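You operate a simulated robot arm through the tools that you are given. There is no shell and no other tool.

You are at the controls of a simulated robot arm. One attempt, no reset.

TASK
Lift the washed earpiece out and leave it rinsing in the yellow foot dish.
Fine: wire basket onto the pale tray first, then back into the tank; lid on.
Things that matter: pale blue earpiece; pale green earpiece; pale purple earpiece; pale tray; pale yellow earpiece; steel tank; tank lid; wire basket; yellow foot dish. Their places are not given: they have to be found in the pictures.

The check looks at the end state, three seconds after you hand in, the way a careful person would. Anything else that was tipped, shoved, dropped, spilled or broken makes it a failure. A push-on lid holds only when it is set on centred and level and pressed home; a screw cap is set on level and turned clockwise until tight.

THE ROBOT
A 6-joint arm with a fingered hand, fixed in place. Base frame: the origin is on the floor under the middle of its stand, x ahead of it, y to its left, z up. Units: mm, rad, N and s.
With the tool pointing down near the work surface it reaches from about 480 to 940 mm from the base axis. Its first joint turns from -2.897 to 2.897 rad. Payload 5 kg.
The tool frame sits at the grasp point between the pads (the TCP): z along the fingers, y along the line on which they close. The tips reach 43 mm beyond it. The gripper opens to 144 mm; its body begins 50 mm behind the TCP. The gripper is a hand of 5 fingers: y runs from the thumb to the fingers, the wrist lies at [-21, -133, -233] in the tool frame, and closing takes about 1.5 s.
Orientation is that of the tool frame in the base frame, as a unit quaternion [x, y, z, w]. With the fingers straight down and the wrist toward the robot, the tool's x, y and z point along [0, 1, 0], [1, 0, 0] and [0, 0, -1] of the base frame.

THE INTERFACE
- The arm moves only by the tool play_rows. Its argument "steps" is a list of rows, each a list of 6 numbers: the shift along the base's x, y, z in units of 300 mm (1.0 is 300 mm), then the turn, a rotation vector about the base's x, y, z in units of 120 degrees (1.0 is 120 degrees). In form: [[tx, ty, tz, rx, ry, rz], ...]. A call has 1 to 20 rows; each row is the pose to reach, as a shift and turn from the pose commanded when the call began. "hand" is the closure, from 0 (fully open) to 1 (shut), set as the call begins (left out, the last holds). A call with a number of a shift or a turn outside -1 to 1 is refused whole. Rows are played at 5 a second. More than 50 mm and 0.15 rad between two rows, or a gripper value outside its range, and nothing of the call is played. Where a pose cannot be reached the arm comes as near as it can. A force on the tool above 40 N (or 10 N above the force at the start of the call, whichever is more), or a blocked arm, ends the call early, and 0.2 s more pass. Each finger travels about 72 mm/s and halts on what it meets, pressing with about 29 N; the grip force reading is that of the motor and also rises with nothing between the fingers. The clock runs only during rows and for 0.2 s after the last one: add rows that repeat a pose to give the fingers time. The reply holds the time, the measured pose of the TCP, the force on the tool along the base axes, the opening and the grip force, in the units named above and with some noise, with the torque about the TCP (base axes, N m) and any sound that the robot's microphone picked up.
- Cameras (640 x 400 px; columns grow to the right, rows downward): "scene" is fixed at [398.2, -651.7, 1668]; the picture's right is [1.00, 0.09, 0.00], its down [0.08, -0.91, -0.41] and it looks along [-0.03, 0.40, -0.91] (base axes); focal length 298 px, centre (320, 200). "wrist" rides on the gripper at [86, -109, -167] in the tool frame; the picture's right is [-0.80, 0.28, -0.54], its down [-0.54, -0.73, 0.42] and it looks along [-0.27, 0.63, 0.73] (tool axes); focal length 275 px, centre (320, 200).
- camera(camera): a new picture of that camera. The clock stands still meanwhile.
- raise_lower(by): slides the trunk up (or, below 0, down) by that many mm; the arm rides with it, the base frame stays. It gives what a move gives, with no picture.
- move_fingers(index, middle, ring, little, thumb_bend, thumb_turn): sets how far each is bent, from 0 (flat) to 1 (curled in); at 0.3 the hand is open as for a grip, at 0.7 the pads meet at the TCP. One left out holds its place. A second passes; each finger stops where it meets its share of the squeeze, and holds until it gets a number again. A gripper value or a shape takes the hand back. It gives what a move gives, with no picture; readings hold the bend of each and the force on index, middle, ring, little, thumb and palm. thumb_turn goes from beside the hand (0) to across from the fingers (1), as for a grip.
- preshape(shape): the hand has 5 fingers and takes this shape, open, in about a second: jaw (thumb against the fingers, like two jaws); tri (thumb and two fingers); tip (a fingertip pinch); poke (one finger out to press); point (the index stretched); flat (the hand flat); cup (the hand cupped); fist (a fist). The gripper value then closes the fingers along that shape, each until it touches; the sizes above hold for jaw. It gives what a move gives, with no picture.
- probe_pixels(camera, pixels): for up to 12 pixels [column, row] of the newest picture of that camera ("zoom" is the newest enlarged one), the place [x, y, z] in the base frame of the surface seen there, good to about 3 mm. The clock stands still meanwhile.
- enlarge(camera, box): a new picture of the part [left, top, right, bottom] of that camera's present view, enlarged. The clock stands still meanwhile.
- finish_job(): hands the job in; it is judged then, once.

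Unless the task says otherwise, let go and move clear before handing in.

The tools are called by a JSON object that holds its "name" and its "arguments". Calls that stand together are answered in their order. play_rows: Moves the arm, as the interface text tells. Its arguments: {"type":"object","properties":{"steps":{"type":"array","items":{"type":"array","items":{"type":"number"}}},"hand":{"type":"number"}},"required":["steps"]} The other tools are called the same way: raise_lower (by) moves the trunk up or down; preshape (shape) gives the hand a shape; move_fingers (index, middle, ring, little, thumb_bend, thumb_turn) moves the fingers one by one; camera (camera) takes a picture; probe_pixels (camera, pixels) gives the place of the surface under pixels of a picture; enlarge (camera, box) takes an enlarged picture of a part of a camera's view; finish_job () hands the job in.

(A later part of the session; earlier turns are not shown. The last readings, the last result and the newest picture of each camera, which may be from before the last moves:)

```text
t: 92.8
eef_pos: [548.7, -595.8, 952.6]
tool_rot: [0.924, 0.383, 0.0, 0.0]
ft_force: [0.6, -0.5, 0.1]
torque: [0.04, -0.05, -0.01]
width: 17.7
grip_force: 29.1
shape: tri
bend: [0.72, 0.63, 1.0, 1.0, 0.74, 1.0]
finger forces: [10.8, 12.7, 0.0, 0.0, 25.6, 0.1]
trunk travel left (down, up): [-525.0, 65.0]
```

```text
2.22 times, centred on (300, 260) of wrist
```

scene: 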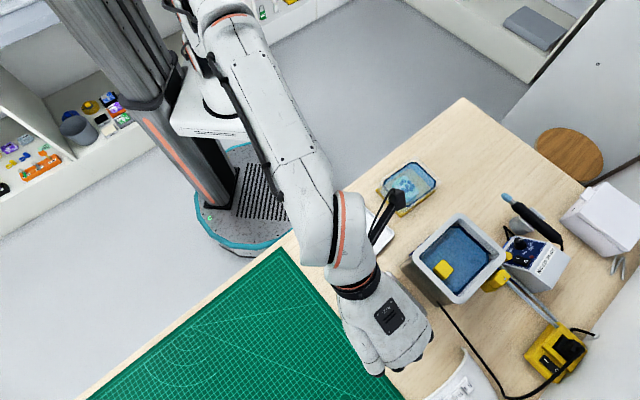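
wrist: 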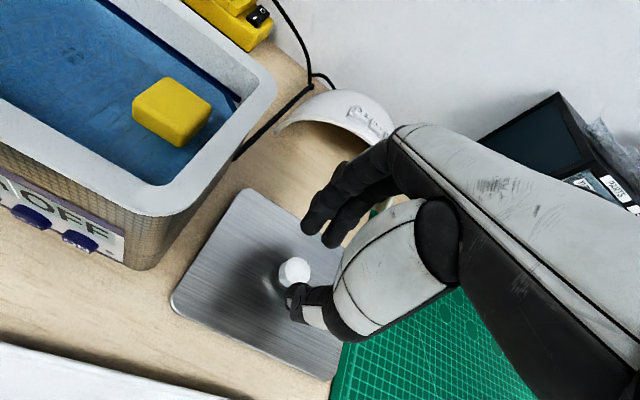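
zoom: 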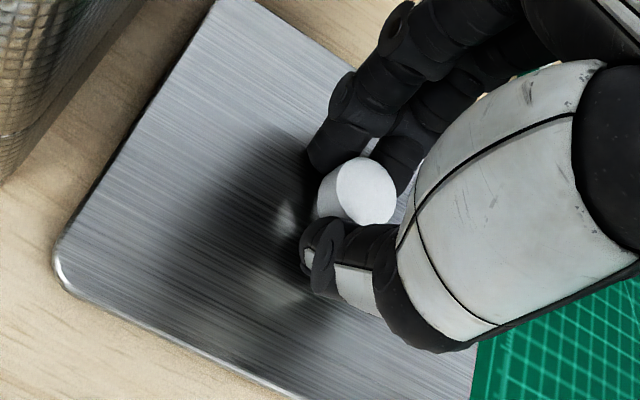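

The knob is held between all three digits (10.8 + 12.7 against 25.6 N). I'll lift gently and check the lid stays level.

{"name": "play_rows", "arguments": {"steps": [[0, 0, 0.01, 0, 0, 0], [0, 0, 0.03, 0, 0, 0], [0, 0, 0.06, 0, 0, 0], [0, 0, 0.1, 0, 0, 0], [0, 0, 0.1, 0, 0, 0]]}}

{"name": "camera", "arguments": {"camera": "wrist"}}

{"name": "probe_pixels", "arguments": {"camera": "wrist", "pixels": [[190, 270], [210, 300], [260, 185], [300, 360], [230, 220], [260, 330], [280, 300], [300, 220], [305, 250]]}}

```text
t: 94.0
eef_pos: [548.4, -596.3, 982.9]
tool_rot: [0.925, 0.381, 0.0, 0.0]
ft_force: [-0.7, -0.3, -1.2]
torque: [-0.02, -0.01, 0.04]
width: 17.6
grip_force: 29.2
shape: tri
bend: [0.72, 0.63, 1.0, 1.0, 0.74, 1.0]
finger forces: [10.8, 12.9, 0.0, 0.1, 25.7, 0.1]
trunk travel left (down, up): [-525.0, 65.0]
```

```text
taken
```

wrist: 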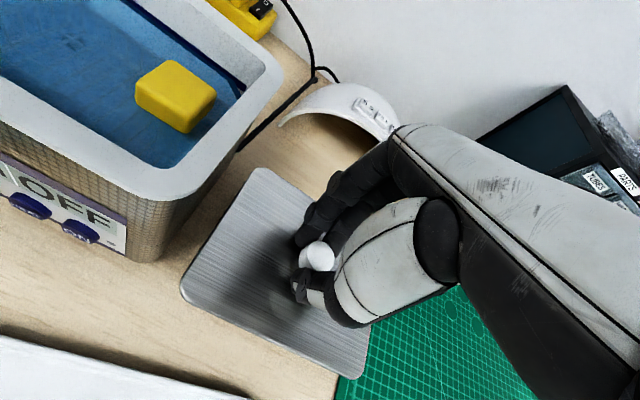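

```text
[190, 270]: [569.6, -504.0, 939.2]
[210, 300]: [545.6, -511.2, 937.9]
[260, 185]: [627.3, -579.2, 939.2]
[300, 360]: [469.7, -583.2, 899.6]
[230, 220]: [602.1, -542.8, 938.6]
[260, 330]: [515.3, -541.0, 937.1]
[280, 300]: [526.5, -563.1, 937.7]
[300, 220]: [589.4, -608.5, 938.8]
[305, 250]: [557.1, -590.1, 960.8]
```

The lid is level to within 1–2 mm. I'll raise it well above the rim, then shift it over the tank centre.

{"name": "play_rows", "arguments": {"steps": [[0, 0, 0.04, 0, 0, 0], [0, 0, 0.12, 0, 0, 0], [0, 0, 0.22, 0, 0, 0], [0, 0, 0.33, 0, 0, 0], [0, 0, 0.43, 0, 0, 0], [0, 0, 0.5, 0, 0, 0], [0.03, 0.027, 0.5, 0, 0, 0], [0.1, 0.09, 0.5, 0, 0, 0], [0.18, 0.162, 0.5, 0, 0, 0], [0.26, 0.234, 0.5, 0, 0, 0], [0.34, 0.306, 0.5, 0, 0, 0], [0.41, 0.368, 0.5, 0, 0, 0], [0.45, 0.404, 0.5, 0, 0, 0], [0.464, 0.417, 0.5, 0, 0, 0], [0.464, 0.417, 0.5, 0, 0, 0]]}}

{"name": "camera", "arguments": {"camera": "wrist"}}

{"name": "camera", "arguments": {"camera": "scene"}}

```text
t: 97.2
eef_pos: [689.2, -471.5, 1134.1]
tool_rot: [0.924, 0.383, 0.0, 0.001]
ft_force: [0.4, 0.2, -1.7]
torque: [0.0, -0.01, -0.02]
width: 17.7
grip_force: 29.1
shape: tri
bend: [0.72, 0.63, 1.0, 1.0, 0.74, 1.0]
finger forces: [11.0, 13.0, 0.0, 0.1, 25.5, 0.0]
trunk travel left (down, up): [-525.0, 65.0]
```

```text
taken
```

wrist: 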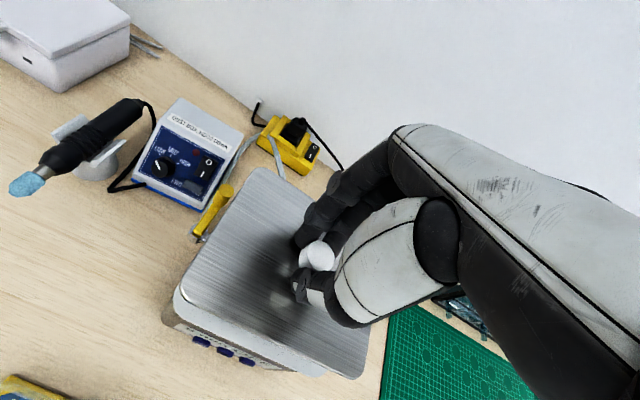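

```text
taken
```

scene: 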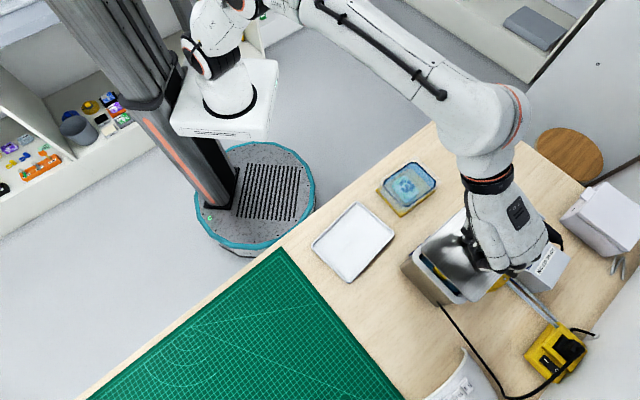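

The lid is over the tank. I'll measure its +u and -v edges now to compare with the rim's edges (u≈234, v≈750).

{"name": "enlarge", "arguments": {"camera": "wrist", "box": [155, 160, 375, 390]}}

{"name": "enlarge", "arguments": {"camera": "wrist", "box": [160, 240, 260, 340]}}

```text
1.74 times, centred on (265, 275) of wrist
```

zoom: 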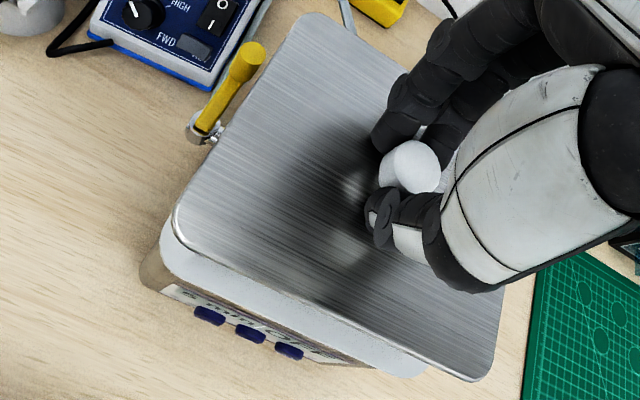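

```text
4.00 times, centred on (210, 290) of wrist
```

zoom: 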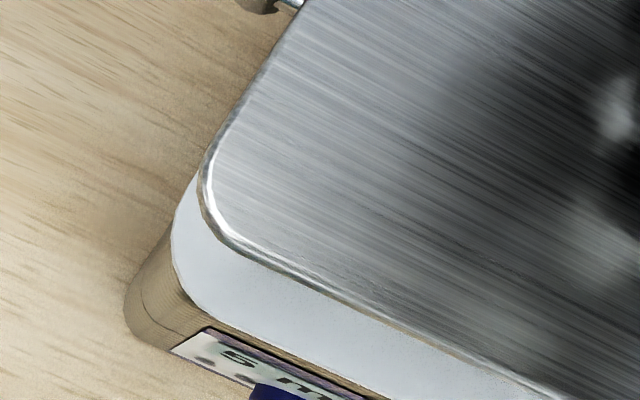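

{"name": "probe_pixels", "arguments": {"camera": "zoom", "pixels": [[259.4, 87.2], [257.7, 86.1], [256, 85], [254.3, 83.9], [252.6, 82.8], [251, 81.7], [391.7, 318.4], [390.9, 320.2], [390, 322], [389.1, 323.8], [388.3, 325.6], [387.4, 327.4]]}}

{"name": "probe_pixels", "arguments": {"camera": "zoom", "pixels": [[250, 80], [248, 78], [246, 76], [386, 330], [385, 333], [384, 336], [382, 340], [380, 344], [300, 230], [450, 250], [350, 120], [250, 200]]}}

```text
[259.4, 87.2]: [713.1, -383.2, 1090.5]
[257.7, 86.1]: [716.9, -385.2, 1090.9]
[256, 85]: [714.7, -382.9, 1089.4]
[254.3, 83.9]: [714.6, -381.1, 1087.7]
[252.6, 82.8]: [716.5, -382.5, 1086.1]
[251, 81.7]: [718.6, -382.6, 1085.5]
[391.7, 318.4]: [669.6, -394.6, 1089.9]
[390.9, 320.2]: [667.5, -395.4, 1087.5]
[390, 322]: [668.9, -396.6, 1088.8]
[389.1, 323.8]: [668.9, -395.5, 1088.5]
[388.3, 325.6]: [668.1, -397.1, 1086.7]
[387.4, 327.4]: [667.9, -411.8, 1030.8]
```

```text
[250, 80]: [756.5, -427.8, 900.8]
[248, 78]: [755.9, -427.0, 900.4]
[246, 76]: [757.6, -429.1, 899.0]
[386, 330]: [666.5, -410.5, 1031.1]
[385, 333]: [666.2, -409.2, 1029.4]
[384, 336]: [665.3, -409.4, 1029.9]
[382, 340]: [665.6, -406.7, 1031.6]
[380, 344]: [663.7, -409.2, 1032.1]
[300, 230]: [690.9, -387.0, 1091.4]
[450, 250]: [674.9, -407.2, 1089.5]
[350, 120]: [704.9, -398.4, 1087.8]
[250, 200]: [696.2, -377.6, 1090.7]
```

The lid edges read u≈235.5 and v≈752.7 against a target of 234.2 and 750.5, so I'll correct by about (-2,+0.6) mm. Then I'll descend to about 10 mm above the rim and recheck.

{"name": "play_rows", "arguments": {"steps": [[-0.0035, 0.001, 0, 0, 0, 0], [-0.0067, 0.002, -0.03, 0, 0, 0], [-0.0067, 0.002, -0.07, 0, 0, 0], [-0.0067, 0.002, -0.1, 0, 0, 0], [-0.0067, 0.002, -0.12, 0, 0, 0], [-0.0067, 0.002, -0.12, 0, 0, 0]]}}

{"name": "enlarge", "arguments": {"camera": "wrist", "box": [155, 140, 375, 370]}}

{"name": "enlarge", "arguments": {"camera": "wrist", "box": [160, 220, 260, 320]}}

{"name": "enlarge", "arguments": {"camera": "scene", "box": [400, 190, 530, 310]}}

```text
t: 98.6
eef_pos: [686.8, -469.9, 1099.2]
tool_rot: [0.924, 0.383, -0.001, 0.0]
ft_force: [0.0, -0.3, -1.4]
torque: [0.04, 0.01, -0.04]
width: 17.9
grip_force: 28.5
shape: tri
bend: [0.72, 0.63, 1.0, 1.0, 0.74, 1.0]
finger forces: [11.0, 13.2, 0.0, 0.0, 25.5, 0.1]
trunk travel left (down, up): [-525.0, 65.0]
```

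```text
1.74 times, centred on (265, 255) of wrist
```

zoom: 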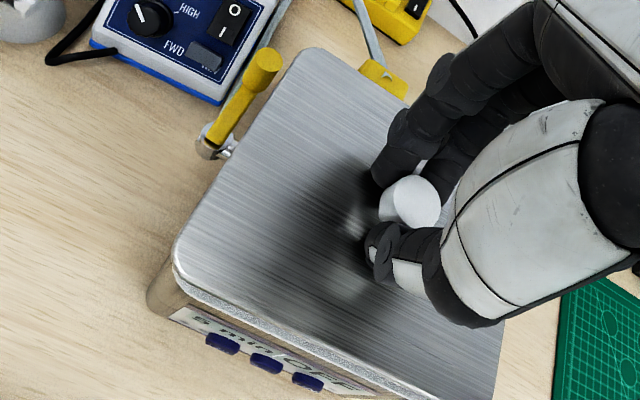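

```text
4.00 times, centred on (210, 270) of wrist
```

zoom: 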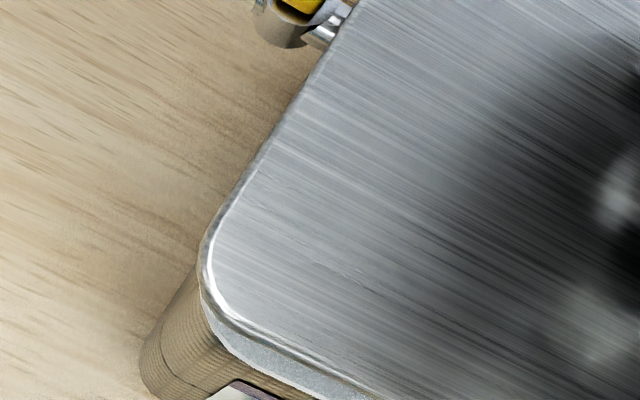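

```text
3.33 times, centred on (465, 250) of scene
```

zoom: 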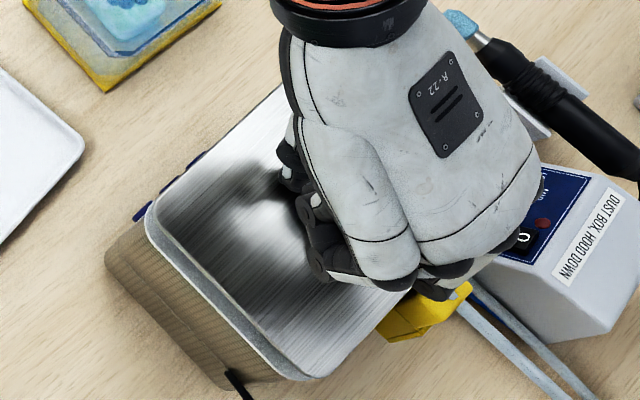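

{"name": "probe_pixels", "arguments": {"camera": "zoom", "pixels": [[245, 270], [240, 275], [236, 279], [233, 282], [230, 285], [227, 288], [224, 291], [221, 294], [218, 297], [215, 300], [212, 303], [209, 306]]}}

{"name": "enlarge", "arguments": {"camera": "wrist", "box": [160, 220, 260, 320]}}

{"name": "probe_pixels", "arguments": {"camera": "zoom", "pixels": [[282, 102], [280, 101], [278, 100], [276, 99], [274, 98], [272, 97], [322, 352], [321, 354], [320, 356], [319, 358], [318, 360], [317, 362]]}}

```text
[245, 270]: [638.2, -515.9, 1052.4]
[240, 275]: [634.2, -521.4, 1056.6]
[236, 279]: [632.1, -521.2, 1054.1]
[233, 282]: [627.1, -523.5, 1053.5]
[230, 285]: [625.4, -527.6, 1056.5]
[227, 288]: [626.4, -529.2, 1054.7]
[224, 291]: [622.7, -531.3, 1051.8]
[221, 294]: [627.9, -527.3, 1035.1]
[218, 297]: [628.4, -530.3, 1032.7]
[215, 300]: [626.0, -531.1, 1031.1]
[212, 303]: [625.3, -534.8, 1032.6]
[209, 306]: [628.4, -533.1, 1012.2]
```

```text
4.00 times, centred on (210, 270) of wrist
```

zoom: 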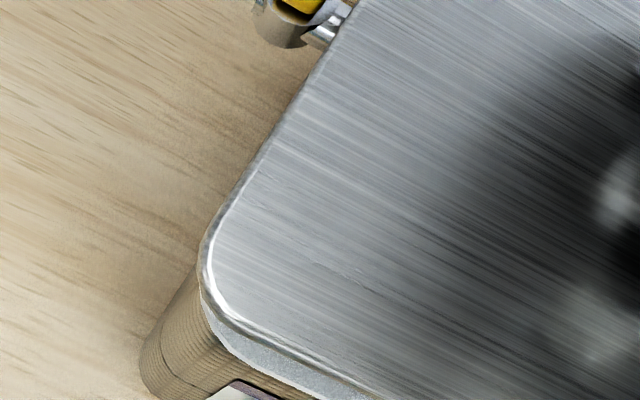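

```text
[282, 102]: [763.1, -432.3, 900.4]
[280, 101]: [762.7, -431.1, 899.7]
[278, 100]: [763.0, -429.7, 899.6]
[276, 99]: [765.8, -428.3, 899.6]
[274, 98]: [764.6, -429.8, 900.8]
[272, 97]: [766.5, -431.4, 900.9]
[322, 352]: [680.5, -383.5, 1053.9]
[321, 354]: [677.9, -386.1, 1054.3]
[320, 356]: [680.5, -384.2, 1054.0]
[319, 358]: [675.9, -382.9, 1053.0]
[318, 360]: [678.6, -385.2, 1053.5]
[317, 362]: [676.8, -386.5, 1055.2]
```

{"name": "probe_pixels", "arguments": {"camera": "zoom", "pixels": [[300, 108], [298, 107], [296, 106], [294, 105], [292, 104], [290, 103], [288, 102], [286, 101], [315, 366], [314, 369], [313, 372], [312, 375]]}}

{"name": "enlarge", "arguments": {"camera": "wrist", "box": [240, 280, 350, 380]}}

```text
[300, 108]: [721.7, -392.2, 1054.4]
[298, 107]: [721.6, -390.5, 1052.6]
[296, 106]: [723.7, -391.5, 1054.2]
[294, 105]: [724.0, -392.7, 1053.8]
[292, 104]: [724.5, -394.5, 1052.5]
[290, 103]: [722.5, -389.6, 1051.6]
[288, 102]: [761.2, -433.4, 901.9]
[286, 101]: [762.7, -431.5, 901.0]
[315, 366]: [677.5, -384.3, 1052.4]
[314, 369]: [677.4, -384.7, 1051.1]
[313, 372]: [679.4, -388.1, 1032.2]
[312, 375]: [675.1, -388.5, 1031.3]
```

```text
4.00 times, centred on (295, 330) of wrist
```

zoom: 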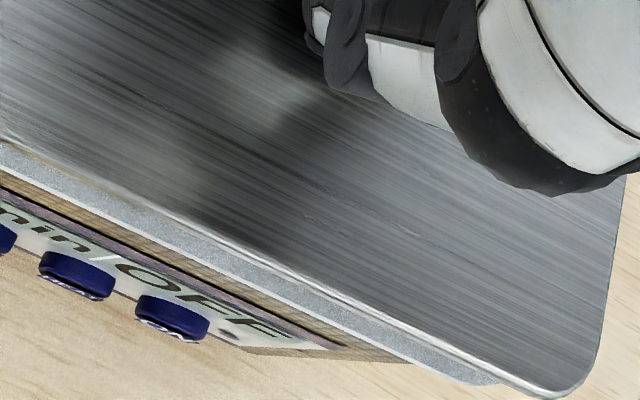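

{"name": "probe_pixels", "arguments": {"camera": "zoom", "pixels": [[452, 342], [451, 345], [450, 348], [449, 351], [448, 354], [447, 357], [446, 360], [445, 363], [443, 367], [441, 371], [439, 375], [437, 379]]}}

{"name": "probe_pixels", "arguments": {"camera": "zoom", "pixels": [[102, 180], [101, 184], [100, 188], [99, 192], [98, 196], [97, 200], [96, 204], [95, 208], [94, 212], [93, 216], [92, 220], [91, 224]]}}

```text
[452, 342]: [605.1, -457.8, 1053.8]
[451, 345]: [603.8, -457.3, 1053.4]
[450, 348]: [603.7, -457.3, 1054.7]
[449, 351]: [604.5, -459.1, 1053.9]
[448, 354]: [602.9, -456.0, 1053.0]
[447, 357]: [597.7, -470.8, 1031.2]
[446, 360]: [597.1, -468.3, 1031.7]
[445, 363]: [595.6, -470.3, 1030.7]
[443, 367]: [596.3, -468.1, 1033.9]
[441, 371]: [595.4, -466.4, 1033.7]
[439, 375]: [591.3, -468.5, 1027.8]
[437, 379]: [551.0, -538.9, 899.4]
```

```text
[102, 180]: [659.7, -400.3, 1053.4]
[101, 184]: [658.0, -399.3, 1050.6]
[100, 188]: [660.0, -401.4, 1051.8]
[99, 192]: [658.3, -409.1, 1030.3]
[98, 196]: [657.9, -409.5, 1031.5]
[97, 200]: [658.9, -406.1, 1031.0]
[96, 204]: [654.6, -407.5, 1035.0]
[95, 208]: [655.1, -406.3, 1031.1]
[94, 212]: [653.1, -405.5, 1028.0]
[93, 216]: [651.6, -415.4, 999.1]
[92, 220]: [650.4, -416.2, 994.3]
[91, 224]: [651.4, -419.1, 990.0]
```

Both lid edges match the rim within about 1 mm at both ends. I'll lower gently onto the tank.

{"name": "play_rows", "arguments": {"steps": [[0, 0, -0.012, 0, 0, 0], [0, 0, -0.024, 0, 0, 0], [0, 0, -0.033, 0, 0, 0], [0, 0, -0.033, 0, 0, 0]]}}

{"name": "play_rows", "arguments": {"steps": [[0, 0, -0.005, 0, 0, 0], [0, 0, -0.01, 0, 0, 0], [0, 0, -0.01, 0, 0, 0]]}}

{"name": "enlarge", "arguments": {"camera": "wrist", "box": [155, 140, 375, 370]}}

```text
t: 99.6
eef_pos: [686.1, -468.5, 1088.5]
tool_rot: [0.924, 0.382, 0.0, 0.0]
ft_force: [-0.3, -0.5, -2.4]
torque: [-0.02, -0.02, 0.0]
width: 17.7
grip_force: 29.1
shape: tri
bend: [0.72, 0.63, 1.0, 1.0, 0.74, 1.0]
finger forces: [11.1, 13.3, 0.1, 0.1, 25.5, 0.0]
trunk travel left (down, up): [-525.0, 65.0]
```

```text
t: 100.4
eef_pos: [684.8, -469.6, 1085.5]
tool_rot: [0.924, 0.382, 0.0, 0.0]
ft_force: [-0.7, -0.6, -1.8]
torque: [0.05, -0.01, 0.01]
width: 17.7
grip_force: 28.7
shape: tri
bend: [0.72, 0.63, 1.0, 1.0, 0.74, 1.0]
finger forces: [11.2, 13.2, 0.0, 0.1, 25.6, 0.0]
trunk travel left (down, up): [-525.0, 65.0]
```

```text
1.74 times, centred on (265, 255) of wrist
```

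zoom: 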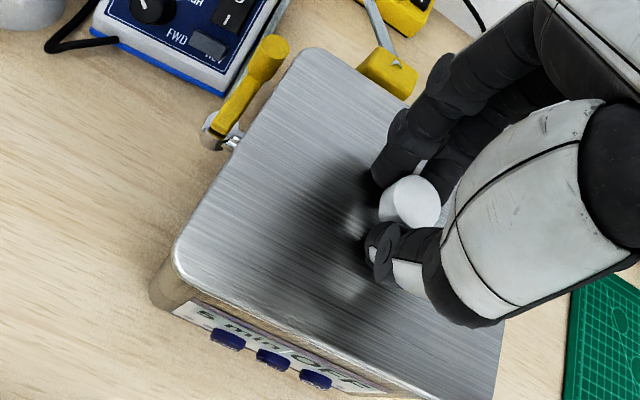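

Not in contact yet (about -1.8 N, the lid's own weight). I'll recheck edge alignment at this small gap.

{"name": "enlarge", "arguments": {"camera": "wrist", "box": [155, 220, 275, 340]}}

{"name": "enlarge", "arguments": {"camera": "wrist", "box": [260, 290, 380, 400]}}

{"name": "enlarge", "arguments": {"camera": "scene", "box": [405, 205, 475, 310]}}

```text
3.33 times, centred on (215, 280) of wrist
```

zoom: 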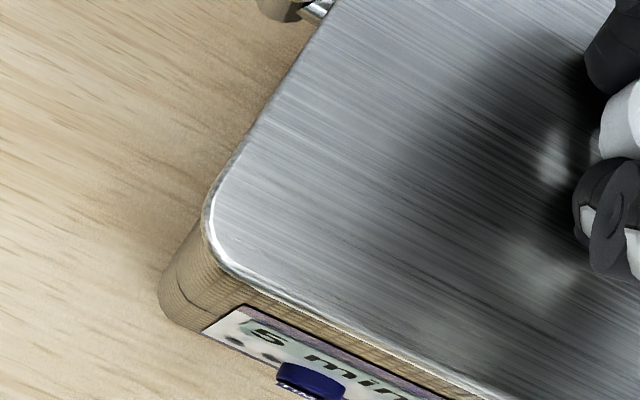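

```text
3.64 times, centred on (320, 345) of wrist
```

zoom: 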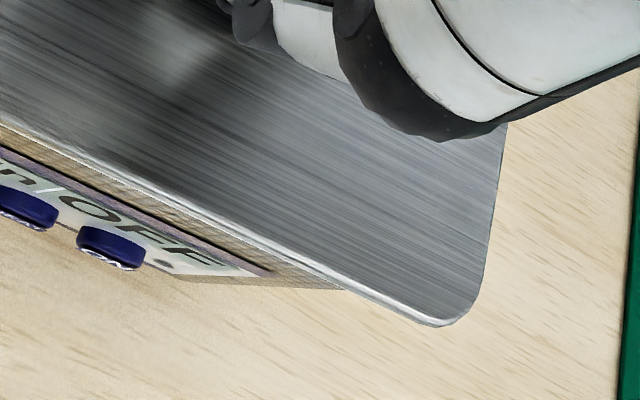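

```text
3.81 times, centred on (440, 258) of scene
```

zoom: 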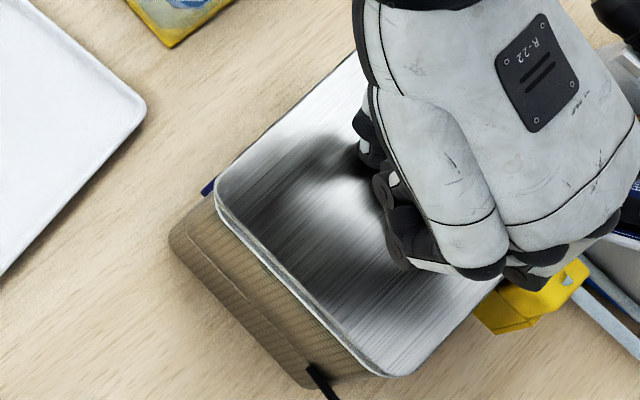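

{"name": "enlarge", "arguments": {"camera": "wrist", "box": [225, 270, 285, 330]}}

{"name": "probe_pixels", "arguments": {"camera": "zoom", "pixels": [[323, 175], [321, 180], [319, 185], [317, 190], [315, 195], [313, 200], [311, 205], [309, 210], [307, 215], [305, 220], [303, 225], [301, 230]]}}

{"name": "enlarge", "arguments": {"camera": "wrist", "box": [195, 200, 255, 260]}}

```text
6.67 times, centred on (255, 300) of wrist
```

zoom: 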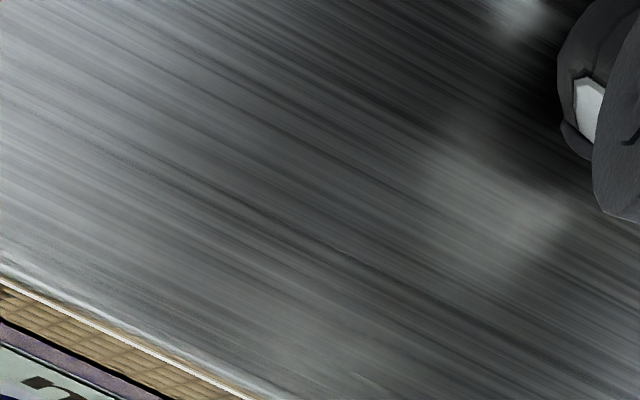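

```text
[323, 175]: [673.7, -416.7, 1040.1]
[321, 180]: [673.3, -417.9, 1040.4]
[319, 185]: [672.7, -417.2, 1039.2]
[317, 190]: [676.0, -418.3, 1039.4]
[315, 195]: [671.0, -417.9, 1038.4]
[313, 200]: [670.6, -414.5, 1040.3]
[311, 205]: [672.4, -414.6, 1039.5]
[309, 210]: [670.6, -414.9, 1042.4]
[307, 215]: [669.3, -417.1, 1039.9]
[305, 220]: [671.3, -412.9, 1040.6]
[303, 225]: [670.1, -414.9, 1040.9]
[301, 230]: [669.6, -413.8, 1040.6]
```

```text
6.67 times, centred on (225, 230) of wrist
```

zoom: 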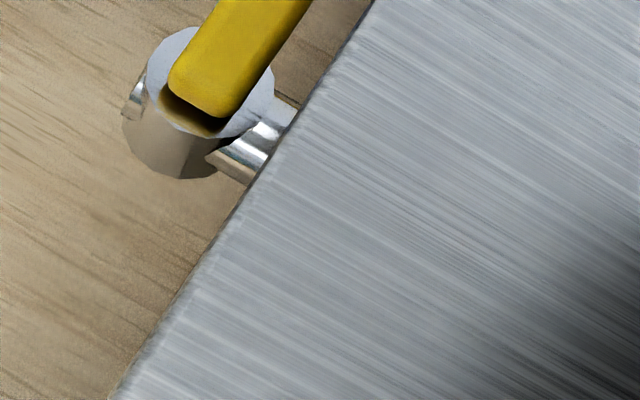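

{"name": "probe_pixels", "arguments": {"camera": "zoom", "pixels": [[262, 208.7], [258, 206], [253.5, 203.4], [249, 200.7], [245, 198], [241, 195.3], [236.5, 192.6], [232, 190], [228, 187], [224, 184], [180, 320], [170, 315]]}}

{"name": "enlarge", "arguments": {"camera": "wrist", "box": [215, 280, 275, 340]}}

{"name": "probe_pixels", "arguments": {"camera": "zoom", "pixels": [[227, 270], [225, 274], [223, 278], [221, 282], [219, 286], [217, 290], [215, 294], [213, 298], [211, 302], [209, 306], [207, 310], [205, 314]]}}

```text
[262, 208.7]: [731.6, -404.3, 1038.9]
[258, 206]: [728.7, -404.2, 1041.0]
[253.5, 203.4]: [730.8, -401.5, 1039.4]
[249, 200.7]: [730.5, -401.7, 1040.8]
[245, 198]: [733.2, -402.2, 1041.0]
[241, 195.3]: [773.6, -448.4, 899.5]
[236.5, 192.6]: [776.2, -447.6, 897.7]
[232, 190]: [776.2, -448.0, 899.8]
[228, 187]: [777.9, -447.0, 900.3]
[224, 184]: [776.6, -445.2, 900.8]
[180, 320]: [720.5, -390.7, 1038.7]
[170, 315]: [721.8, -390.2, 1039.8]
```

```text
6.67 times, centred on (245, 310) of wrist
```

zoom: 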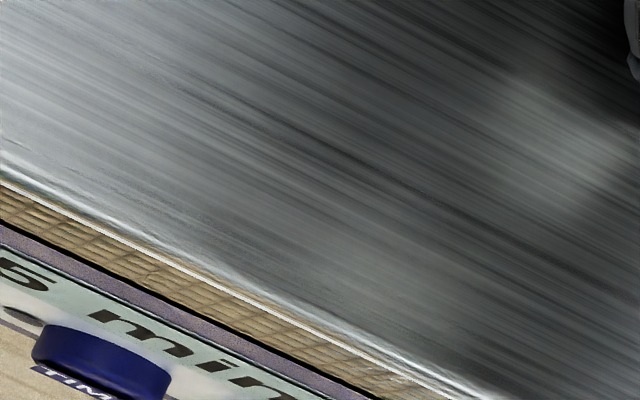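

```text
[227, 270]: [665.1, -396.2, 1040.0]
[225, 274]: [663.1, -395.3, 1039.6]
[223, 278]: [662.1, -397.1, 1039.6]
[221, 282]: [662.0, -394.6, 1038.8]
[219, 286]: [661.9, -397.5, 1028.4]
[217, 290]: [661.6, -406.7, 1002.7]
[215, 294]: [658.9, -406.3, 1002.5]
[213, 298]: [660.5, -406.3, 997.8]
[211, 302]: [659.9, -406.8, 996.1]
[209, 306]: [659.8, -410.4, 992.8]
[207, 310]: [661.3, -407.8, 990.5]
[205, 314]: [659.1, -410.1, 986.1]
```

The lid's -v edge has drifted to v≈748 (target 750.5), while +u is right at 234. I'll nudge +2 mm in v, (+1.4,-1.4), and continue down in 1.5 mm steps.

{"name": "play_rows", "arguments": {"steps": [[0.0025, -0.0025, 0, 0, 0, 0], [0.0047, -0.0047, 0, 0, 0, 0], [0.0047, -0.0047, -0.005, 0, 0, 0], [0.0047, -0.0047, -0.005, 0, 0, 0]]}}

{"name": "play_rows", "arguments": {"steps": [[0, 0, -0.005, 0, 0, 0], [0, 0, -0.005, 0, 0, 0]]}}

{"name": "play_rows", "arguments": {"steps": [[0, 0, -0.005, 0, 0, 0], [0, 0, -0.005, 0, 0, 0]]}}

```text
t: 101.4
eef_pos: [687.7, -470.7, 1083.5]
tool_rot: [0.924, 0.382, -0.001, 0.0]
ft_force: [1.4, 0.5, -1.7]
torque: [0.03, 0.03, -0.01]
width: 17.5
grip_force: 29.6
shape: tri
bend: [0.72, 0.63, 1.0, 1.0, 0.74, 1.0]
finger forces: [11.2, 13.2, 0.1, 0.0, 25.5, 0.0]
trunk travel left (down, up): [-525.0, 65.0]
```

```text
t: 102.0
eef_pos: [687.8, -470.0, 1081.8]
tool_rot: [0.924, 0.383, -0.001, 0.0]
ft_force: [0.5, -1.5, -1.5]
torque: [-0.04, 0.01, 0.02]
width: 17.5
grip_force: 29.0
shape: tri
bend: [0.72, 0.63, 1.0, 1.0, 0.74, 1.0]
finger forces: [11.3, 13.2, 0.0, 0.0, 25.6, 0.1]
trunk travel left (down, up): [-525.0, 65.0]
```

```text
t: 102.6
eef_pos: [688.2, -470.8, 1081.1]
tool_rot: [0.924, 0.382, 0.0, 0.002]
ft_force: [1.3, -1.1, 3.5]
torque: [-0.04, -0.09, 0.0]
width: 17.7
grip_force: 29.5
shape: tri
bend: [0.72, 0.63, 1.0, 1.0, 0.74, 1.0]
finger forces: [12.1, 14.3, 0.0, 0.0, 27.0, 0.0]
trunk travel left (down, up): [-525.0, 65.0]
```

Contact is now +3.5 N at TCP 1081. I'll check the lid's position on the rim before pressing.

{"name": "enlarge", "arguments": {"camera": "wrist", "box": [155, 140, 375, 370]}}

{"name": "enlarge", "arguments": {"camera": "scene", "box": [405, 205, 475, 310]}}

{"name": "enlarge", "arguments": {"camera": "wrist", "box": [165, 250, 225, 310]}}

```text
1.74 times, centred on (265, 255) of wrist
```

zoom: 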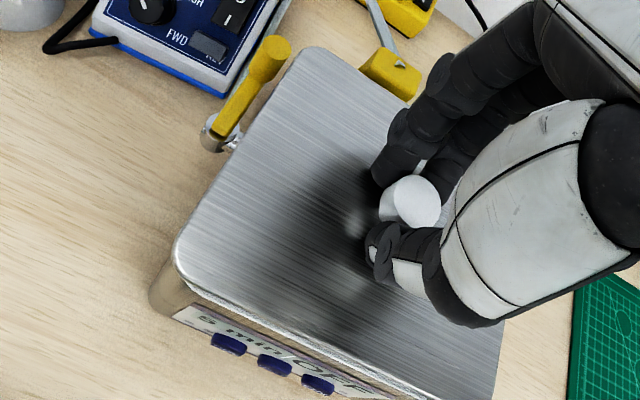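

```text
3.81 times, centred on (440, 258) of scene
```

zoom: 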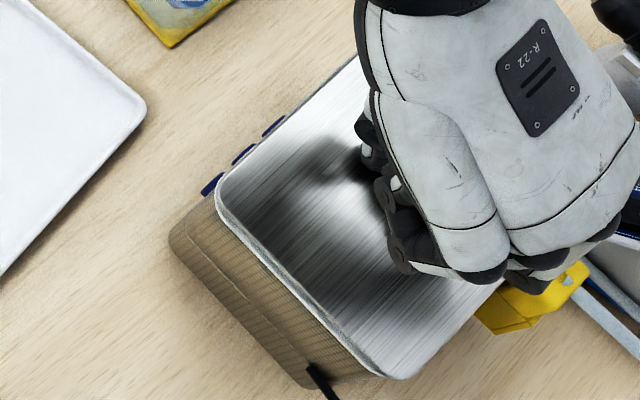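

```text
6.67 times, centred on (195, 280) of wrist
```

zoom: 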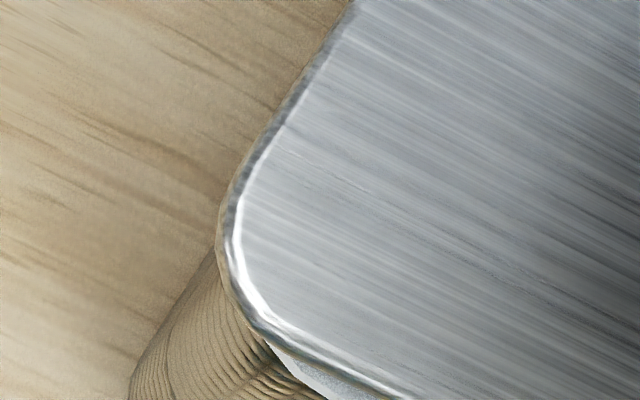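

{"name": "enlarge", "arguments": {"camera": "wrist", "box": [195, 200, 255, 260]}}

{"name": "probe_pixels", "arguments": {"camera": "zoom", "pixels": [[260, 208.7], [256, 206], [252, 203.4], [248, 200.7], [244, 198], [240, 195.3], [236, 192.6], [160, 355], [156, 352], [152, 349], [148, 346], [144, 343]]}}

{"name": "enlarge", "arguments": {"camera": "wrist", "box": [215, 280, 275, 340]}}

{"name": "probe_pixels", "arguments": {"camera": "zoom", "pixels": [[229, 266], [227, 270], [225, 274], [223, 278], [221, 282], [219, 286], [217, 290], [215, 294], [213, 298], [211, 302], [209, 306], [207, 310]]}}

```text
6.67 times, centred on (225, 230) of wrist
```

zoom: 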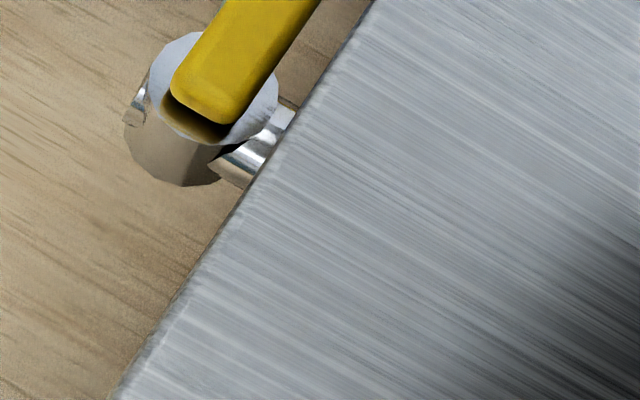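

```text
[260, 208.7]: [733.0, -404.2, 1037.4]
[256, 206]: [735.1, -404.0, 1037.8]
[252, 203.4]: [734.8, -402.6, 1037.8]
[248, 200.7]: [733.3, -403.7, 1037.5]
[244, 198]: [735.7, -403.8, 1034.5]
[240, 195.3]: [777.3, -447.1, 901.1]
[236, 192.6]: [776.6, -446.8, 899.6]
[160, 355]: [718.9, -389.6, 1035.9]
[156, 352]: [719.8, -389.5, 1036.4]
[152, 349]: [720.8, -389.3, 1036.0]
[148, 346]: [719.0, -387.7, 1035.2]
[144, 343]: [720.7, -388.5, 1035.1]
```

```text
6.67 times, centred on (245, 310) of wrist
```

zoom: 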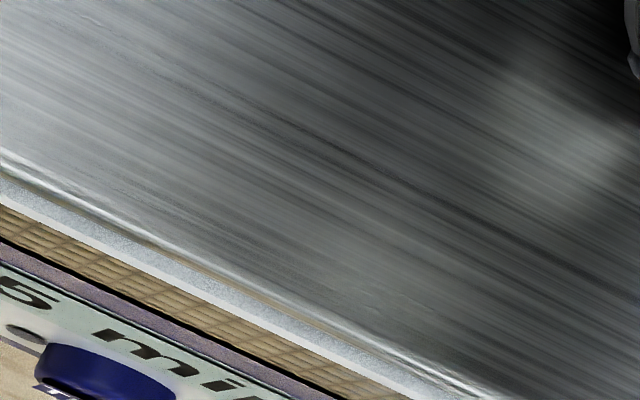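

```text
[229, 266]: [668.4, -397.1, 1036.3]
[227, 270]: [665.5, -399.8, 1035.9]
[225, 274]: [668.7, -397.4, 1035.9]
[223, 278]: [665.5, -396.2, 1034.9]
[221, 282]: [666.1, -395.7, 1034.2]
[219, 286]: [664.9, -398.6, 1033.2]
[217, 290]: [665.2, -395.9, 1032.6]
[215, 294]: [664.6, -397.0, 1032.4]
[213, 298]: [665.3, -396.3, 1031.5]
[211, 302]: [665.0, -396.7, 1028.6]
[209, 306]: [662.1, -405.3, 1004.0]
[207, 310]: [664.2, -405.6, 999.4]
```

The lid is centred within about 1 mm: -v edge 751 against rim 750.5, +u edge 235 against 234. I'll press down progressively while holding the knob.

{"name": "play_rows", "arguments": {"steps": [[0, 0, -0.005, 0, 0, 0], [0, 0, -0.01, 0, 0, 0], [0, 0, -0.01, 0, 0, 0]]}}

{"name": "play_rows", "arguments": {"steps": [[0, 0, -0.005, 0, 0, 0], [0, 0, -0.01, 0, 0, 0], [0, 0, -0.01, 0, 0, 0]]}}

```text
t: 103.4
eef_pos: [686.8, -470.8, 1081.2]
tool_rot: [0.924, 0.382, 0.0, 0.002]
ft_force: [5.6, -1.7, 17.4]
torque: [0.08, -0.11, -0.02]
width: 17.8
grip_force: 28.9
shape: tri
bend: [0.72, 0.63, 1.0, 1.0, 0.75, 1.0]
finger forces: [15.5, 16.1, 0.0, 0.1, 34.8, 0.0]
trunk travel left (down, up): [-525.0, 65.0]
```

```text
t: 104.2
eef_pos: [686.1, -469.7, 1082.0]
tool_rot: [0.924, 0.383, 0.001, 0.004]
ft_force: [5.7, -0.7, 32.0]
torque: [0.28, 0.02, 0.04]
width: 18.2
grip_force: 29.4
shape: tri
bend: [0.72, 0.63, 1.0, 1.0, 0.75, 1.0]
finger forces: [18.3, 16.7, 0.1, 0.0, 45.2, 0.1]
trunk travel left (down, up): [-525.0, 65.0]
```

Now pressing at 32 N with no movement, so the lid looks bottomed. I'll look at the plate's level and edges in this state.

{"name": "enlarge", "arguments": {"camera": "wrist", "box": [155, 140, 375, 370]}}

{"name": "probe_pixels", "arguments": {"camera": "zoom", "pixels": [[200, 250], [310, 70], [400, 110], [300, 180], [250, 300], [350, 340], [450, 380], [480, 340], [230, 200], [330, 280], [195, 282], [420, 388]]}}

{"name": "enlarge", "arguments": {"camera": "scene", "box": [405, 205, 475, 310]}}

{"name": "probe_pixels", "arguments": {"camera": "zoom", "pixels": [[230, 190], [260, 230], [300, 290], [350, 340], [395, 365], [430, 330], [280, 140], [330, 90], [300, 200], [212, 205], [290, 290], [370, 372]]}}

```text
1.74 times, centred on (265, 255) of wrist
```

zoom: 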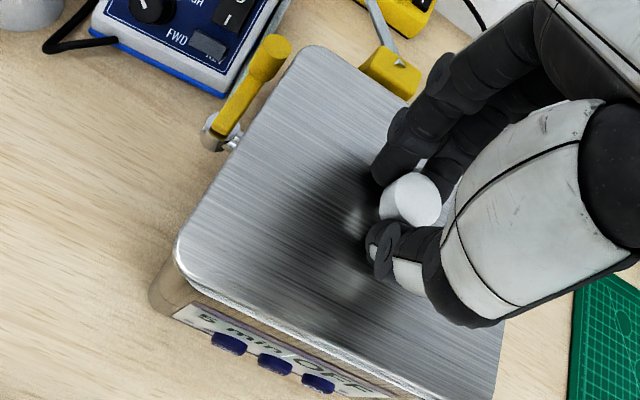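

```text
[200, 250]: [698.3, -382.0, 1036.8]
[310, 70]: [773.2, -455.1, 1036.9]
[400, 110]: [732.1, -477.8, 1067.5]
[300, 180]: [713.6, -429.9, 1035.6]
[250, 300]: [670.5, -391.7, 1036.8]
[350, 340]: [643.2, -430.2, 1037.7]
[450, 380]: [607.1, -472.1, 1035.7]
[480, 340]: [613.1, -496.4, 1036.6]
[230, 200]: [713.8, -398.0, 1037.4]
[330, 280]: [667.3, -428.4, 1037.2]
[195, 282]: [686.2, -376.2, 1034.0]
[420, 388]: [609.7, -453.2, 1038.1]
```

```text
3.81 times, centred on (440, 258) of scene
```

zoom: 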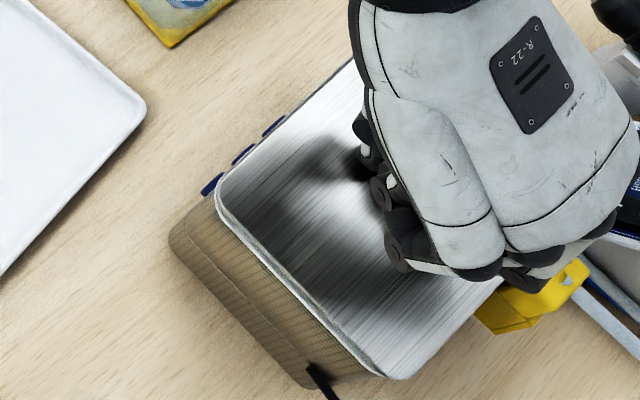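

```text
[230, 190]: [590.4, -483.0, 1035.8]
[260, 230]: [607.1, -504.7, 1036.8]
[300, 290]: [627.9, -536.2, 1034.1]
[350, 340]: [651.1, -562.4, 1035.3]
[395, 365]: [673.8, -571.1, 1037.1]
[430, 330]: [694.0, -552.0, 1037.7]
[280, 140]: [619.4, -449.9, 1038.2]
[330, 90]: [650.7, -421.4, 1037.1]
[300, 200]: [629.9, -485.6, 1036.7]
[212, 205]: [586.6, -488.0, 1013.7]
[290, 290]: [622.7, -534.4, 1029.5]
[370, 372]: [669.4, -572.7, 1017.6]
```

The plate reads 1036–1038 everywhere, so it is level, and its lip has dropped into the opening (plate only 5 mm above the rim). I'll press a little harder to be sure, then ease off.

{"name": "play_rows", "arguments": {"steps": [[0, 0, -0.003, 0, 0, 0], [0, 0, -0.004, 0, 0, 0], [0, 0, -0.004, 0, 0, 0]]}}

{"name": "play_rows", "arguments": {"steps": [[0, 0, 0.012, 0, 0, 0], [0, 0, 0.022, 0, 0, 0], [0, 0, 0.022, 0, 0, 0]]}}

```text
t: 105.0
eef_pos: [685.9, -469.9, 1080.2]
tool_rot: [0.924, 0.383, 0.002, 0.006]
ft_force: [1.7, 1.8, 37.5]
torque: [0.69, 0.28, 0.06]
width: 18.3
grip_force: 29.0
shape: tri
bend: [0.72, 0.63, 1.0, 1.0, 0.75, 1.0]
finger forces: [16.2, 15.9, 0.0, 0.1, 53.6, 0.0]
trunk travel left (down, up): [-525.0, 65.0]
```

```text
t: 105.8
eef_pos: [686.8, -470.4, 1081.9]
tool_rot: [0.924, 0.383, 0.0, 0.001]
ft_force: [6.9, 2.4, 20.5]
torque: [0.03, -0.4, 0.08]
width: 18.4
grip_force: 28.8
shape: tri
bend: [0.72, 0.63, 1.0, 1.0, 0.75, 1.0]
finger forces: [22.9, 14.7, 0.0, 0.1, 33.4, 0.0]
trunk travel left (down, up): [-525.0, 65.0]
```

Pressed to 37.5 N. I'll ease to near-zero force, then open the fingers.

{"name": "play_rows", "arguments": {"steps": [[0, 0, 0.006, 0, 0, 0], [0, 0, 0.006, 0, 0, 0]]}}

{"name": "play_rows", "arguments": {"steps": [[0, 0, 0, 0, 0, 0], [0, 0, 0, 0, 0, 0], [0, 0, 0, 0, 0, 0], [0, 0, 0, 0, 0, 0], [0, 0, 0, 0, 0, 0]], "hand": 0.65}}

{"name": "enlarge", "arguments": {"camera": "wrist", "box": [155, 140, 375, 370]}}

```text
t: 106.4
eef_pos: [686.0, -471.6, 1081.0]
tool_rot: [0.925, 0.381, -0.001, 0.0]
ft_force: [2.9, 4.2, 12.1]
torque: [0.06, -0.21, 0.04]
width: 18.3
grip_force: 28.9
shape: tri
bend: [0.72, 0.63, 1.0, 1.0, 0.75, 1.0]
finger forces: [18.7, 13.9, 0.0, 0.0, 31.2, 0.1]
trunk travel left (down, up): [-525.0, 65.0]
```

```text
t: 107.6
eef_pos: [686.3, -471.8, 1081.5]
tool_rot: [0.924, 0.383, 0.001, 0.0]
ft_force: [1.2, 0.0, 1.9]
torque: [0.02, 0.09, 0.02]
width: 49.7
grip_force: 0.0
shape: tri
bend: [0.74, 0.51, 0.99, 0.99, 0.74, 1.0]
finger forces: [0.2, 0.1, 0.1, 0.1, 1.6, 0.0]
trunk travel left (down, up): [-525.0, 65.0]
```

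```text
1.74 times, centred on (265, 255) of wrist
```

zoom: 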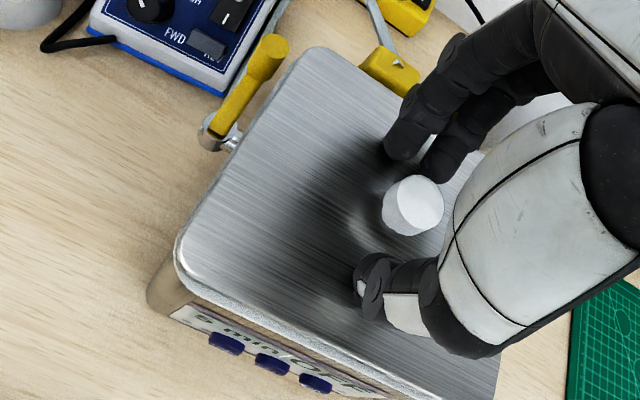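

The fingers are open and clear of the knob. I'll rise straight up and inspect the lid on the tank.

{"name": "play_rows", "arguments": {"steps": [[0, 0, 0.03, 0, 0, 0], [0, 0, 0.08, 0, 0, 0], [0, 0, 0.16, 0, 0, 0], [0, 0, 0.26, 0, 0, 0], [0, 0, 0.36, 0, 0, 0], [0, 0, 0.4, 0, 0, 0], [0, 0, 0.4, 0, 0, 0]]}}

{"name": "camera", "arguments": {"camera": "wrist"}}

{"name": "enlarge", "arguments": {"camera": "wrist", "box": [140, 180, 360, 390]}}

```text
t: 109.2
eef_pos: [685.6, -471.6, 1200.9]
tool_rot: [0.924, 0.383, -0.002, 0.001]
ft_force: [0.5, 0.1, -0.3]
torque: [-0.04, -0.02, 0.04]
width: 50.2
grip_force: 0.0
shape: tri
bend: [0.74, 0.51, 0.99, 0.99, 0.73, 1.0]
finger forces: [0.1, 0.0, 0.0, 0.0, 0.0, 0.0]
trunk travel left (down, up): [-525.0, 65.0]
```

```text
taken
```

wrist: 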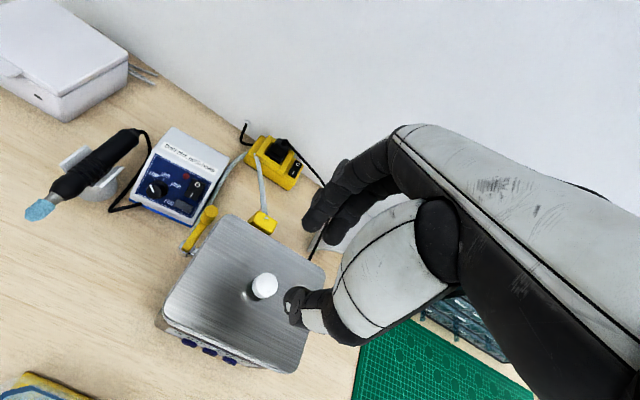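

```text
1.90 times, centred on (250, 285) of wrist
```

zoom: 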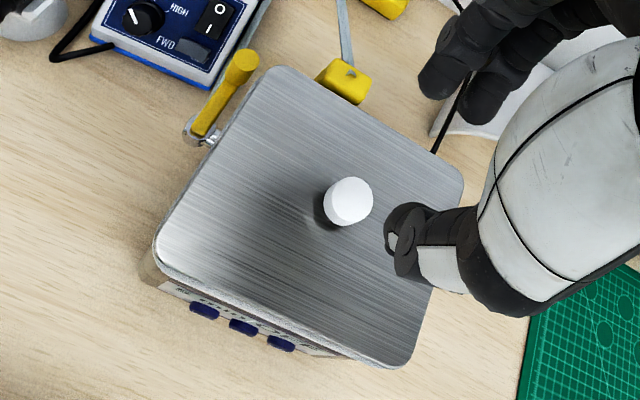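

The lid sits on the tank with its edges following the rim. I'll check its level all round now that it's free.

{"name": "probe_pixels", "arguments": {"camera": "zoom", "pixels": [[175, 240], [280, 85], [450, 190], [395, 350], [220, 170], [370, 130], [430, 270], [280, 300], [300, 200], [350, 195], [330, 260], [180, 275]]}}

{"name": "camera", "arguments": {"camera": "scene"}}

{"name": "enlarge", "arguments": {"camera": "scene", "box": [400, 195, 520, 310]}}

```text
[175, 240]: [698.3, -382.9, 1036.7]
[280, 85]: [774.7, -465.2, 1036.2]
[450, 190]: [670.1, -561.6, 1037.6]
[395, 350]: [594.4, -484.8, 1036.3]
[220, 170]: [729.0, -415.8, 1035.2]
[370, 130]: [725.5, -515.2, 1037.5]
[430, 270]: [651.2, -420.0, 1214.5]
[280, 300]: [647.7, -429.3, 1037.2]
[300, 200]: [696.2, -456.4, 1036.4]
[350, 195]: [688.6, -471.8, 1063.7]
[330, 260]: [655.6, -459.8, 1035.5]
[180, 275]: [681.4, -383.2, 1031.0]
```

```text
taken
```

scene: 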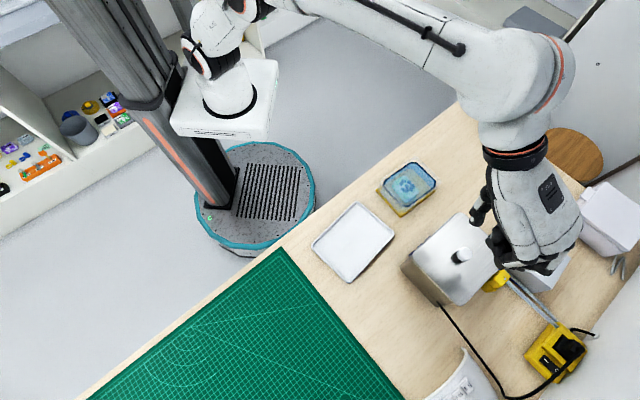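

```text
3.48 times, centred on (460, 252) of scene
```

zoom: 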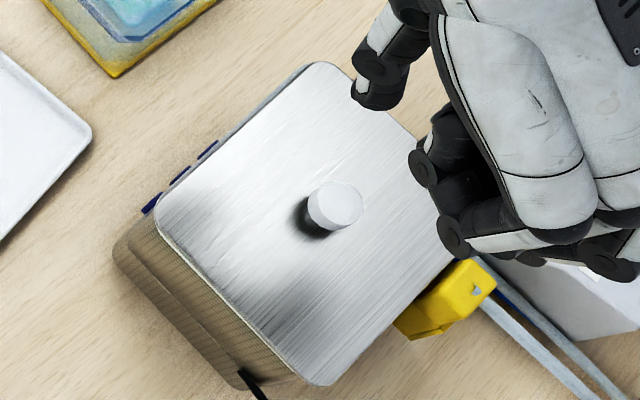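

The lid is level (1035–1037.6 all round), centred and released. I'll raise the arm and retreat toward its start so the end state is clear.

{"name": "play_rows", "arguments": {"steps": [[0, 0, 0.1, 0, 0, 0], [-0.05, 0.01, 0.2, 0, 0, 0], [-0.15, 0.03, 0.25, 0, 0, 0], [-0.27, 0.06, 0.25, 0, 0, 0], [-0.4, 0.09, 0.25, 0, 0, 0], [-0.53, 0.12, 0.25, 0, 0, 0], [-0.66, 0.15, 0.25, 0, 0, 0], [-0.79, 0.18, 0.25, 0, 0, 0], [-0.9, 0.2, 0.25, 0, 0, 0], [-1.0, 0.22, 0.25, 0, 0, 0], [-1.0, 0.22, 0.25, 0, 0, 0]]}}

{"name": "camera", "arguments": {"camera": "scene"}}

{"name": "enlarge", "arguments": {"camera": "scene", "box": [370, 150, 530, 310]}}

{"name": "camera", "arguments": {"camera": "wrist"}}

```text
t: 111.6
eef_pos: [385.8, -404.5, 1275.8]
tool_rot: [0.924, 0.383, -0.001, 0.0]
ft_force: [-0.6, -0.1, 0.4]
torque: [0.01, -0.02, 0.02]
width: 50.1
grip_force: 0.1
shape: tri
bend: [0.74, 0.51, 0.99, 0.99, 0.73, 1.0]
finger forces: [0.0, 0.0, 0.1, 0.0, 0.1, 0.0]
trunk travel left (down, up): [-525.0, 65.0]
```

```text
taken
```

scene: 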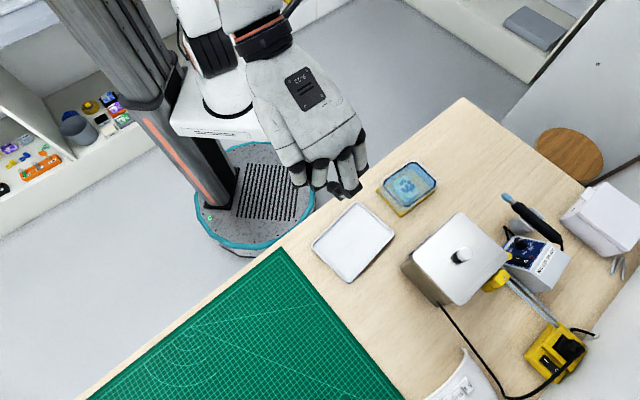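

```text
2.50 times, centred on (450, 230) of scene
```

zoom: 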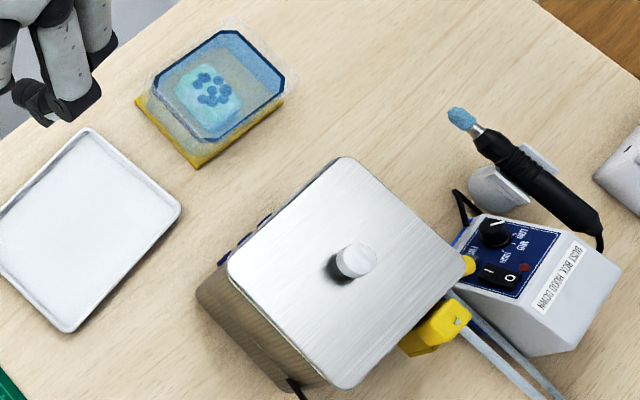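

```text
taken
```

wrist: 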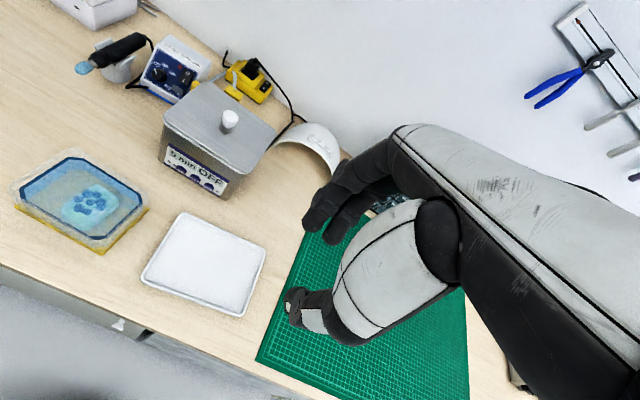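

All items look in place. One last close look at the lid seam and the dish from the wrist camera before handing in.

{"name": "enlarge", "arguments": {"camera": "wrist", "box": [150, 70, 290, 205]}}

{"name": "enlarge", "arguments": {"camera": "wrist", "box": [0, 140, 160, 260]}}

{"name": "enlarge", "arguments": {"camera": "scene", "box": [370, 150, 450, 225]}}

```text
2.96 times, centred on (220, 138) of wrist
```

zoom: 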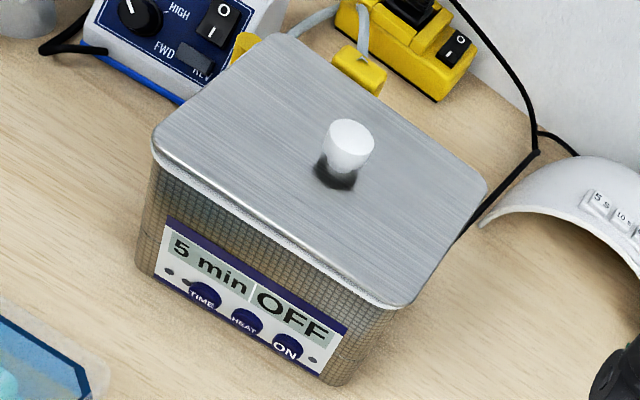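

```text
3.33 times, centred on (80, 200) of wrist
```

zoom: 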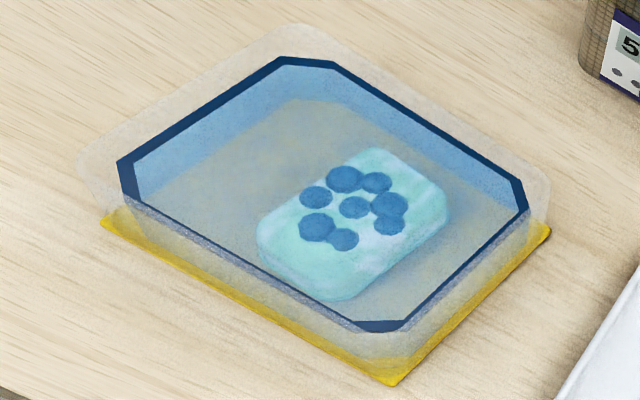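

```text
5.33 times, centred on (410, 188) of scene
```

zoom: 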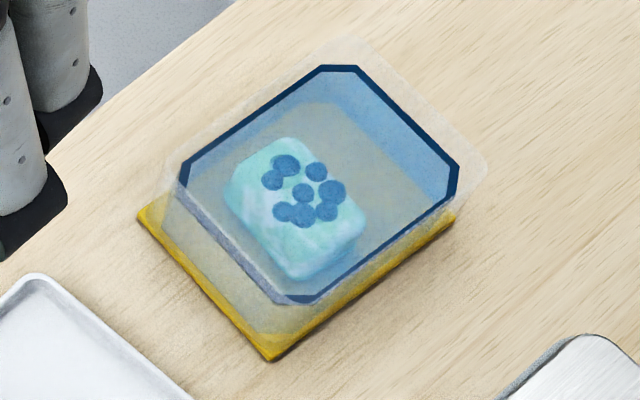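

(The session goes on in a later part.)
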